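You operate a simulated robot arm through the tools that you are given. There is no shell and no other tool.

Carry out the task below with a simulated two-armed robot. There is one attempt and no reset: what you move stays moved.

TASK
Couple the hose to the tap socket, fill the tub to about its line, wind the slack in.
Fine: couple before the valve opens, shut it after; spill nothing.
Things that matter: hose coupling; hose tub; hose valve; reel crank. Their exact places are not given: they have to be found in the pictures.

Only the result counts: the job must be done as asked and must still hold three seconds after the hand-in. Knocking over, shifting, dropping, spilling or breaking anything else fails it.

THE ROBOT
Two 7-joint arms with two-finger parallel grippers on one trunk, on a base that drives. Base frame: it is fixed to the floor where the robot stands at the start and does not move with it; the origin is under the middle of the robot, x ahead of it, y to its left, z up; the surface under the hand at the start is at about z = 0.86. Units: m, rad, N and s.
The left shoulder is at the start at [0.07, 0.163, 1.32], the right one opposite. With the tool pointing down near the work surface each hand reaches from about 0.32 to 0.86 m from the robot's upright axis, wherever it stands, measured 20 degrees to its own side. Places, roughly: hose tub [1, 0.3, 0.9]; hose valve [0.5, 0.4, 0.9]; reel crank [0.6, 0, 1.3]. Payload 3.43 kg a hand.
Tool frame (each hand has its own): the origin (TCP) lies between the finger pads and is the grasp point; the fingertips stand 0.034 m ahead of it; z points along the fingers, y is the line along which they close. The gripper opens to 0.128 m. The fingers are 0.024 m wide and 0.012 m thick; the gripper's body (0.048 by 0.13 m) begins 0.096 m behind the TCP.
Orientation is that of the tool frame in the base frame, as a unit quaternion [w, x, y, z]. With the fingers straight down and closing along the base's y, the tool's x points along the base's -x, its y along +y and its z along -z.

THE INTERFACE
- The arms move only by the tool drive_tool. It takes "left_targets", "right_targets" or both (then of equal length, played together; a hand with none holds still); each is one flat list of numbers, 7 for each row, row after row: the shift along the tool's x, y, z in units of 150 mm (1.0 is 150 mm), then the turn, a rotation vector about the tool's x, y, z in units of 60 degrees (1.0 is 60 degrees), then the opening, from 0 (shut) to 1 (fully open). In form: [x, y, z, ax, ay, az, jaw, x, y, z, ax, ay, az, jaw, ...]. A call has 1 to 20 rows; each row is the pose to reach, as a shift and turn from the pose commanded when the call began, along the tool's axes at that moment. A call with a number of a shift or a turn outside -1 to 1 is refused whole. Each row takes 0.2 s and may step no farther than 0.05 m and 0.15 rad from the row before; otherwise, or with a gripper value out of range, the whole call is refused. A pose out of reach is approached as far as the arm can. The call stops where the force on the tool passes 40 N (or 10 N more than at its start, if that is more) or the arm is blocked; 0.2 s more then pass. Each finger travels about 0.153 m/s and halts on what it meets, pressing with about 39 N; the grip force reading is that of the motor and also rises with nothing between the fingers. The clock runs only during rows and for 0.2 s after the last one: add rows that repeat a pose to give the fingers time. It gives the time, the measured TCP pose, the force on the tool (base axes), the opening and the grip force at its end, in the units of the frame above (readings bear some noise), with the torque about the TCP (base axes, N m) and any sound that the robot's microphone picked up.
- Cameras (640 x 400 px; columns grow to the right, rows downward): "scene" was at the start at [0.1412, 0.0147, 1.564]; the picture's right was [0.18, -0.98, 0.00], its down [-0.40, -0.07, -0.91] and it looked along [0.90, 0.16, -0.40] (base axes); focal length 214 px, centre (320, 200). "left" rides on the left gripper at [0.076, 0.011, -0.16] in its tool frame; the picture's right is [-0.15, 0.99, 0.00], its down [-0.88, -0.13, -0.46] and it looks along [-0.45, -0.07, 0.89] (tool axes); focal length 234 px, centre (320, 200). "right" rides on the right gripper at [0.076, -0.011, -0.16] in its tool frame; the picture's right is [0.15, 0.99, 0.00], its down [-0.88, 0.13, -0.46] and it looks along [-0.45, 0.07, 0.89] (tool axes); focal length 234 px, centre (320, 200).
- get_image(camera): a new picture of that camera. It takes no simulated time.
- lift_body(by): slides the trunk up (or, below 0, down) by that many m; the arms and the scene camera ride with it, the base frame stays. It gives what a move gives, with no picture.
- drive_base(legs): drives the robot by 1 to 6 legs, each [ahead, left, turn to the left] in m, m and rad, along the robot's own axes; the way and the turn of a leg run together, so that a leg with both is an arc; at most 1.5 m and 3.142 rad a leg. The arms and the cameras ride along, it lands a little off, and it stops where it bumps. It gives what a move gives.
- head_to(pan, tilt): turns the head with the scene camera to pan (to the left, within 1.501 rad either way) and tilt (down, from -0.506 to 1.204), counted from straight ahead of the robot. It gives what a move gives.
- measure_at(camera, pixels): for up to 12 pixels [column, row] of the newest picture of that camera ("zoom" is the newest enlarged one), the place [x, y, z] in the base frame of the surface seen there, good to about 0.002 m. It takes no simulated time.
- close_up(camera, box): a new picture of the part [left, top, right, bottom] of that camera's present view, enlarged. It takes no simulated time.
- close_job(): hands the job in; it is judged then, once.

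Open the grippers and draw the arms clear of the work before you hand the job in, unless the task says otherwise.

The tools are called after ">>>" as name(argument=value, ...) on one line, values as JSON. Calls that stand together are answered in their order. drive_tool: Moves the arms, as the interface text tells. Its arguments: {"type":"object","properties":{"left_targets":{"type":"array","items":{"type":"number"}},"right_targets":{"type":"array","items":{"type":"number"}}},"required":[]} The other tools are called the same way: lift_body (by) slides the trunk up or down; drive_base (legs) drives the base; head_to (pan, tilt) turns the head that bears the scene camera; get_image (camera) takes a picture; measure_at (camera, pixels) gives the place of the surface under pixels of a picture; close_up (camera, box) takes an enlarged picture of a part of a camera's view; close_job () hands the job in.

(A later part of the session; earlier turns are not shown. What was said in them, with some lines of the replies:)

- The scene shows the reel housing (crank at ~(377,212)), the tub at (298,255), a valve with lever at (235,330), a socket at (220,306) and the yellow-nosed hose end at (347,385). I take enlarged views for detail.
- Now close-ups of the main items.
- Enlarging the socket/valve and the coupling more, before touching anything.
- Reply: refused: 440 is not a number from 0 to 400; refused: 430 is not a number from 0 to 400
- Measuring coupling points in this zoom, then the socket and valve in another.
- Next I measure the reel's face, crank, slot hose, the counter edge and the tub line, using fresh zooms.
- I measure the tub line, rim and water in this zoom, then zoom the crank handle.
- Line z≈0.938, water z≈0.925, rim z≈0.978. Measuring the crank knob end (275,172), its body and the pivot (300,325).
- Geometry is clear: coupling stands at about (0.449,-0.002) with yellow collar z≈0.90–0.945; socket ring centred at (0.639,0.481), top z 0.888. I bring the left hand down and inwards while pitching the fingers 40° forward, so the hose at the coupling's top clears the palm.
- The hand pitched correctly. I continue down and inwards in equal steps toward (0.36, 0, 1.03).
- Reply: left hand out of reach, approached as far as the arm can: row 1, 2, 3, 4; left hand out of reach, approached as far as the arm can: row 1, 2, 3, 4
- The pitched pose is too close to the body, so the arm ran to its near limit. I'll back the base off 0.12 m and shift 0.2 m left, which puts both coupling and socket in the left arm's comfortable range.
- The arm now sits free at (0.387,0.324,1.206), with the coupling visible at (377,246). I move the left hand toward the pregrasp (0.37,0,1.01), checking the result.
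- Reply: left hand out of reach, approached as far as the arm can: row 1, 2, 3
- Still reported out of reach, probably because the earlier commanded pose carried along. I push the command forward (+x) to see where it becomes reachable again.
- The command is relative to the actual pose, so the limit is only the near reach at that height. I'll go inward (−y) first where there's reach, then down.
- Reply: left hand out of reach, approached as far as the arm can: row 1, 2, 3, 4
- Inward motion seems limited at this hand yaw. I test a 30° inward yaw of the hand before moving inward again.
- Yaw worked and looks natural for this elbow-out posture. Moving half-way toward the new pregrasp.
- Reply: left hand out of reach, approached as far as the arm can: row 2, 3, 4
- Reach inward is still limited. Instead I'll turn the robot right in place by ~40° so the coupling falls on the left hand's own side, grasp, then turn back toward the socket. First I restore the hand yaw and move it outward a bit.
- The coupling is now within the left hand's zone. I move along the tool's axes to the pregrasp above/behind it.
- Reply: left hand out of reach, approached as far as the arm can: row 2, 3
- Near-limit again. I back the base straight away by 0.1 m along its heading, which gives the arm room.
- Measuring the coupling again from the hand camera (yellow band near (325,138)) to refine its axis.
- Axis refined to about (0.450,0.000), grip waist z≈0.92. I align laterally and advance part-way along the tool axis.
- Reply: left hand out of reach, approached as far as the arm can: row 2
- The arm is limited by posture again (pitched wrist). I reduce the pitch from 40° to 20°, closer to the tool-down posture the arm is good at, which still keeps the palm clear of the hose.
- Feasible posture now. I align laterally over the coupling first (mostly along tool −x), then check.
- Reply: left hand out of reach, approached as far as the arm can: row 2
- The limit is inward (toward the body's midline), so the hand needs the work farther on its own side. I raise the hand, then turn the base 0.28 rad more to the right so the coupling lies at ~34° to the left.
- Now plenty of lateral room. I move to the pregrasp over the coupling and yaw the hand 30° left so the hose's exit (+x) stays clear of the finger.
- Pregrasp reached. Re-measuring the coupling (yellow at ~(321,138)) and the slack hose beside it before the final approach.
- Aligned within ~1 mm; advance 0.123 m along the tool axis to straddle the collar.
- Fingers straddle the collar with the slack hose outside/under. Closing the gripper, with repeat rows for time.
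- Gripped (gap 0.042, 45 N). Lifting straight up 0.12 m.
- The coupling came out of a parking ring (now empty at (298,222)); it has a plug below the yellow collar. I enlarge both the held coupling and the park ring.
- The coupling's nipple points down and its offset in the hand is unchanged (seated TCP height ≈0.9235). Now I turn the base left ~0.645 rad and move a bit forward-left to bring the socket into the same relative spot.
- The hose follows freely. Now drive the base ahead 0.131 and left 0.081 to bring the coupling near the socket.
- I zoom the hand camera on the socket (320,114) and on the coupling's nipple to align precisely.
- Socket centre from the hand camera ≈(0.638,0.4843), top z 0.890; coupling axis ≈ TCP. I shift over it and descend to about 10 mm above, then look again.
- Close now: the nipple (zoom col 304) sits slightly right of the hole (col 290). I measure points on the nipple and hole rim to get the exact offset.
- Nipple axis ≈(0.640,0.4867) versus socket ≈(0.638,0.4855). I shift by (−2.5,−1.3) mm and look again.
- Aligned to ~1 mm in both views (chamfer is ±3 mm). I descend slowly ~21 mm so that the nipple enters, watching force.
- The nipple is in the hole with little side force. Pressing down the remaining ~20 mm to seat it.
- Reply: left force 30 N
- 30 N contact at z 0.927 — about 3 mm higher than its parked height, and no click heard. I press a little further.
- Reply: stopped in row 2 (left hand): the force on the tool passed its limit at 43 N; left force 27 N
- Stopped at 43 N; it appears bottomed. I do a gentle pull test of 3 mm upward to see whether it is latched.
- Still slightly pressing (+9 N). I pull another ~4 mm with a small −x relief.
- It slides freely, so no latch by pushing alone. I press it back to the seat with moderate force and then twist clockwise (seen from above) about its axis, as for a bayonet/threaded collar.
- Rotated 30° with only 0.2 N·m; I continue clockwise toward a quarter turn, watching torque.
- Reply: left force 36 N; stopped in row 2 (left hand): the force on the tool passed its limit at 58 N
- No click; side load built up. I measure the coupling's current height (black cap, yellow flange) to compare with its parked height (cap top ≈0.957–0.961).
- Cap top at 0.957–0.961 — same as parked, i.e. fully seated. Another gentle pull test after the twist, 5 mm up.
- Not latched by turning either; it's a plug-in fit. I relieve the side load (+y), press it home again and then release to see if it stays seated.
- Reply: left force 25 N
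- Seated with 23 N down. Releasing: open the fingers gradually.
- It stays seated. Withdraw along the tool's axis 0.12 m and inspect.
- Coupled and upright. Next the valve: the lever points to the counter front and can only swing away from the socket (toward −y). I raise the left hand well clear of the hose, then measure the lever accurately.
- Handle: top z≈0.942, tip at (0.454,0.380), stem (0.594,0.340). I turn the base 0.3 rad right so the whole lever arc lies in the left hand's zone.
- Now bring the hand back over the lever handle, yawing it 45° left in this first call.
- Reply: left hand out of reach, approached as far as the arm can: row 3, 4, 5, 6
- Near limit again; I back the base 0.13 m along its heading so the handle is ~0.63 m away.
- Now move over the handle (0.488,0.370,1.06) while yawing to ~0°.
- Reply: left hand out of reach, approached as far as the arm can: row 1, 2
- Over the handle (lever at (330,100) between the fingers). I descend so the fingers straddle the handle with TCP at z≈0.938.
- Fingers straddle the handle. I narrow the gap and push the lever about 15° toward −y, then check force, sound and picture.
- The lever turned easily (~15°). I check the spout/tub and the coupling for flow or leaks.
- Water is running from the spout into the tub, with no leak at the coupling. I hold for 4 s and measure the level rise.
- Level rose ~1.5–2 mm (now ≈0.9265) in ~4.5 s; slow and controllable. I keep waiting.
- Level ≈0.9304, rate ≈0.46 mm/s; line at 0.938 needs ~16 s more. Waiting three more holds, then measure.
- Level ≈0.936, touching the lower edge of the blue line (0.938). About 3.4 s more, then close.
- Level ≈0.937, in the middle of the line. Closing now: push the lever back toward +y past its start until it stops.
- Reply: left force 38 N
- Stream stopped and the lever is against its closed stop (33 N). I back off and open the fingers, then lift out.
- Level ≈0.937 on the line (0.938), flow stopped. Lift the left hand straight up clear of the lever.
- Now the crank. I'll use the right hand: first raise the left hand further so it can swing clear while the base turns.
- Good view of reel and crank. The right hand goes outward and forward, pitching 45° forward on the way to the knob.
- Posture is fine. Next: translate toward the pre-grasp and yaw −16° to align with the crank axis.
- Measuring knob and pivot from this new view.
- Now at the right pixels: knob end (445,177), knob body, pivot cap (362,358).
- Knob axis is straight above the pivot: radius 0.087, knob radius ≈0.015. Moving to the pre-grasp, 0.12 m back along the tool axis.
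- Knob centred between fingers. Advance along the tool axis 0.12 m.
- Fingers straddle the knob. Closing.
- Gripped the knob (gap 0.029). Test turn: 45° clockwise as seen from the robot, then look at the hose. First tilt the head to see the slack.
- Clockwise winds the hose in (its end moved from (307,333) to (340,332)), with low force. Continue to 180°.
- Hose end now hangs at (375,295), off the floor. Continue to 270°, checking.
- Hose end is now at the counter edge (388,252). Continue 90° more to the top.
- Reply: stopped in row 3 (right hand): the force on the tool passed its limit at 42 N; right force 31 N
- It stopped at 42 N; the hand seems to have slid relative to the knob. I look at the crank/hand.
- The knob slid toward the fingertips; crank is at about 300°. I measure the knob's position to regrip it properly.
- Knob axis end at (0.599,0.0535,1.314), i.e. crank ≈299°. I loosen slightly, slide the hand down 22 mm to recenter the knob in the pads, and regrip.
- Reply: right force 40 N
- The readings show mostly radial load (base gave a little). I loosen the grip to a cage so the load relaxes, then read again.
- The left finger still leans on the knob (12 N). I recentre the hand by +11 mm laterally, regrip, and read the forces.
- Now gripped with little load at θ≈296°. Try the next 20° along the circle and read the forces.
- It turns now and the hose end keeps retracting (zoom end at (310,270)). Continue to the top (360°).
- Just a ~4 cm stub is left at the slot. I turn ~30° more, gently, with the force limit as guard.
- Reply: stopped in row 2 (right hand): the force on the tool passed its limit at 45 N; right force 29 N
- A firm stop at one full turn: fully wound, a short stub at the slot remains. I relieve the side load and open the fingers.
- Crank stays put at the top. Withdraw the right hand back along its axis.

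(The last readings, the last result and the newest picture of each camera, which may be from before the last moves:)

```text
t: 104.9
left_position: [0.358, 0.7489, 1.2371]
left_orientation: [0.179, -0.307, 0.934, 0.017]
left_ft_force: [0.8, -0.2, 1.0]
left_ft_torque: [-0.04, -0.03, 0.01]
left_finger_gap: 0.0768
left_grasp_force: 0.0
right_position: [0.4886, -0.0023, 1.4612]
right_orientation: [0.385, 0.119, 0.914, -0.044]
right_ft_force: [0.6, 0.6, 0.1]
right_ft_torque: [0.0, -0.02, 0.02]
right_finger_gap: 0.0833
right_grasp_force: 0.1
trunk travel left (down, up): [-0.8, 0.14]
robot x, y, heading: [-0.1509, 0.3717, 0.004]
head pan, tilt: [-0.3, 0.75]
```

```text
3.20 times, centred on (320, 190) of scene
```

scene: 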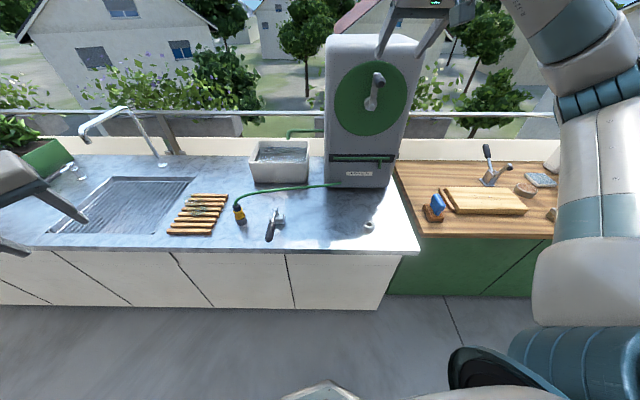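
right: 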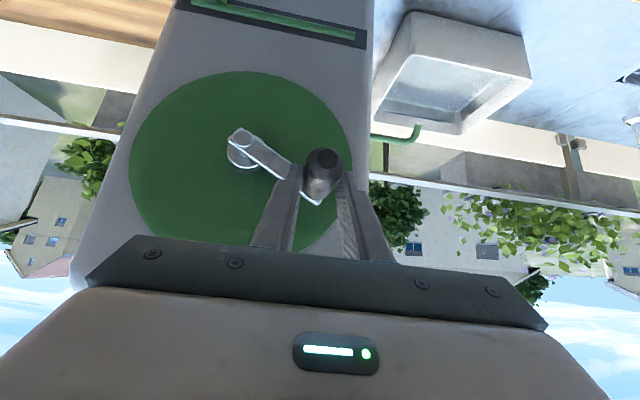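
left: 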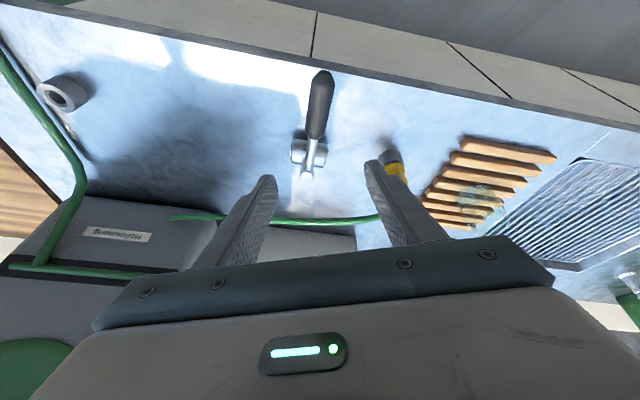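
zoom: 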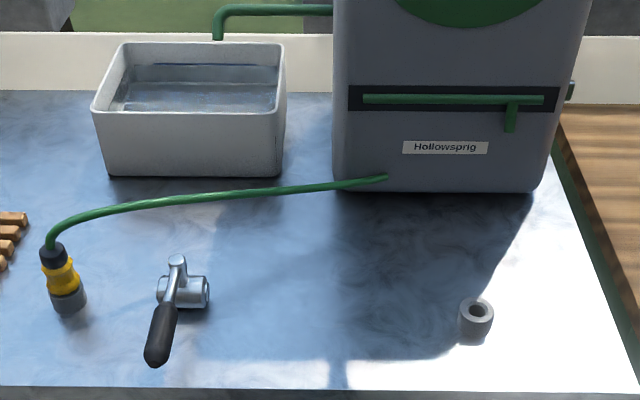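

All in place: coupling upright, lever closed, no stream, hose wound. I back the base away 0.25 m so the arms are clear, open both grippers, and verify level and coupling once more.

>>> drive_base(legs=[[-0.25, 0, 0]])

>>> drive_tool(left_targets=[0, 0, 0, 0, 0, 0, 1, 0, 0, 0, 0, 0, 0, 1, 0, 0, 0, 0, 0, 0, 1], right_targets=[0, 0, 0, 0, 0, 0, 1, 0, 0, 0, 0, 0, 0, 1, 0, 0, 0, 0, 0, 0, 1])

>>> head_to(pan=-0.15, tilt=0.6)

>>> get_image(camera="scene")

>>> close_up(camera="scene", box=[220, 120, 400, 250])

```text
t: 106.7
left_position: [0.1089, 0.7479, 1.2362]
left_orientation: [0.179, -0.306, 0.935, 0.019]
left_ft_force: [-0.1, 0.3, -0.6]
left_ft_torque: [-0.01, 0.05, 0.02]
left_finger_gap: 0.0768
left_grasp_force: 0.1
right_position: [0.2429, -0.0034, 1.4599]
right_orientation: [0.385, 0.119, 0.914, -0.043]
right_ft_force: [-0.1, -0.1, -0.9]
right_ft_torque: [-0.02, 0.0, -0.02]
right_finger_gap: 0.0834
right_grasp_force: 0.0
trunk travel left (down, up): [-0.8, 0.14]
robot x, y, heading: [-0.3991, 0.3708, -0.001]
head pan, tilt: [-0.3, 0.75]
```

```text
t: 107.5
left_position: [0.1082, 0.7477, 1.2379]
left_orientation: [0.179, -0.306, 0.935, 0.017]
left_ft_force: [-1.3, -0.1, 0.1]
left_ft_torque: [-0.01, -0.02, 0.0]
left_finger_gap: 0.1281
left_grasp_force: 0.2
right_position: [0.2395, -0.0031, 1.4603]
right_orientation: [0.386, 0.12, 0.914, -0.044]
right_ft_force: [0.1, 0.4, -0.1]
right_ft_torque: [0.06, 0.02, -0.01]
right_finger_gap: 0.1278
right_grasp_force: 0.1
trunk travel left (down, up): [-0.8, 0.14]
robot x, y, heading: [-0.4031, 0.3741, 0.001]
head pan, tilt: [-0.3, 0.75]
```

```text
t: 108.2
left_position: [0.1081, 0.7488, 1.2369]
left_orientation: [0.18, -0.305, 0.935, 0.017]
left_ft_force: [-0.2, -0.4, -0.6]
left_ft_torque: [-0.01, 0.01, 0.01]
left_finger_gap: 0.1282
left_grasp_force: 0.1
right_position: [0.2399, -0.0019, 1.4599]
right_orientation: [0.386, 0.12, 0.914, -0.044]
right_ft_force: [0.3, -0.6, 0.0]
right_ft_torque: [0.0, 0.02, 0.01]
right_finger_gap: 0.128
right_grasp_force: 0.0
trunk travel left (down, up): [-0.8, 0.14]
robot x, y, heading: [-0.3998, 0.3737, -0.001]
head pan, tilt: [-0.15, 0.6]
```

```text
taken
```

scene: 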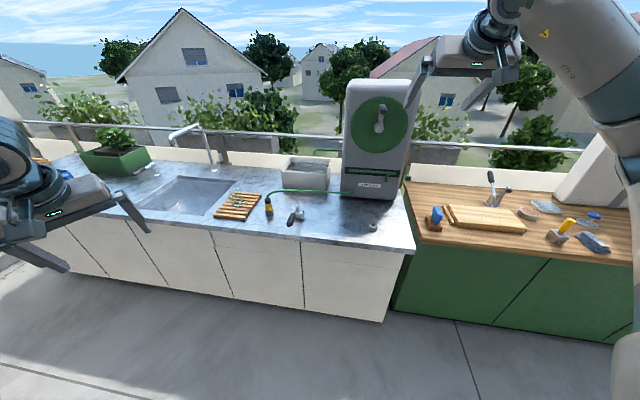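

```text
3.08 times, centred on (310, 185) of scene
```

zoom: 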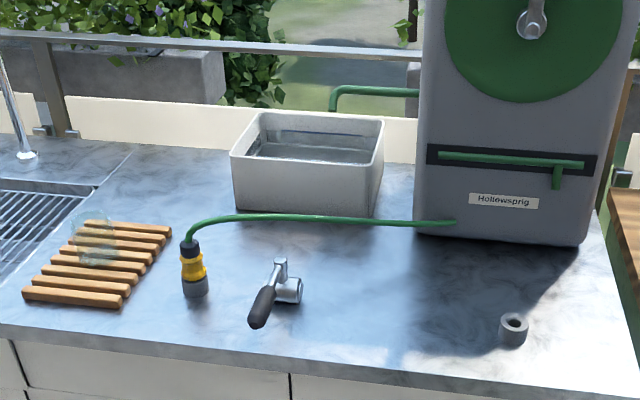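

Final check of water level, lever pose and coupling height.

>>> measure_at(camera="zoom", pixels=[[300, 152], [330, 153], [280, 150], [320, 134], [191, 265], [190, 248], [260, 305], [278, 270]])

>>> close_up(camera="scene", box=[250, 140, 340, 230])

```text
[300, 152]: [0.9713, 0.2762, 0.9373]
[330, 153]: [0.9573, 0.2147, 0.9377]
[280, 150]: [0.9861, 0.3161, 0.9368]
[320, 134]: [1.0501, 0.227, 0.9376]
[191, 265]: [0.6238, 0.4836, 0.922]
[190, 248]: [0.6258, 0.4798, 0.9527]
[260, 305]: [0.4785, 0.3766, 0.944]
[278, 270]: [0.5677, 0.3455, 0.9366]
```

```text
4.44 times, centred on (295, 185) of scene
```

zoom: 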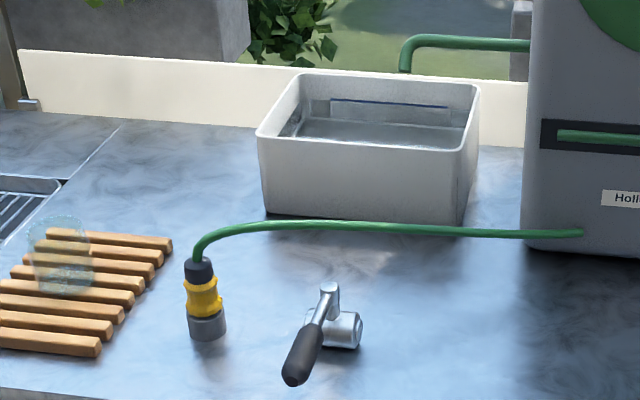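

Water is stable at 0.937 (line 0.938), the coupling is seated, the valve is closed and the hose is wound in. The arms are clear and the grippers open, so I hand the job in.

>>> close_job()

```text
The job is handed in.
```

The hose is coupled to the tap socket, the tub is filled to about its line, and the slack is wound in. I've handed the job in.

- **Coupling:** It sits fully down in the socket, at the same height as in its parking ring. Pushing and twisting gave no click, so it is a plug-in fit rather than locked. I saw no leak while the water ran.
- **Tub:** The water stands at about 0.937 m and the line is at 0.938 m. The level held steady from closing the valve to the last check before hand-in.
- **Valve:** I opened it only after coupling. It is now back against its closed stop with no flow.
- **Reel:** One full clockwise turn brought the crank to a firm stop. Only about 4 cm of hose still shows at the slot.

In the last pictures before hand-in nothing looked spilled or knocked over. Both grippers are open and the arms are drawn clear.
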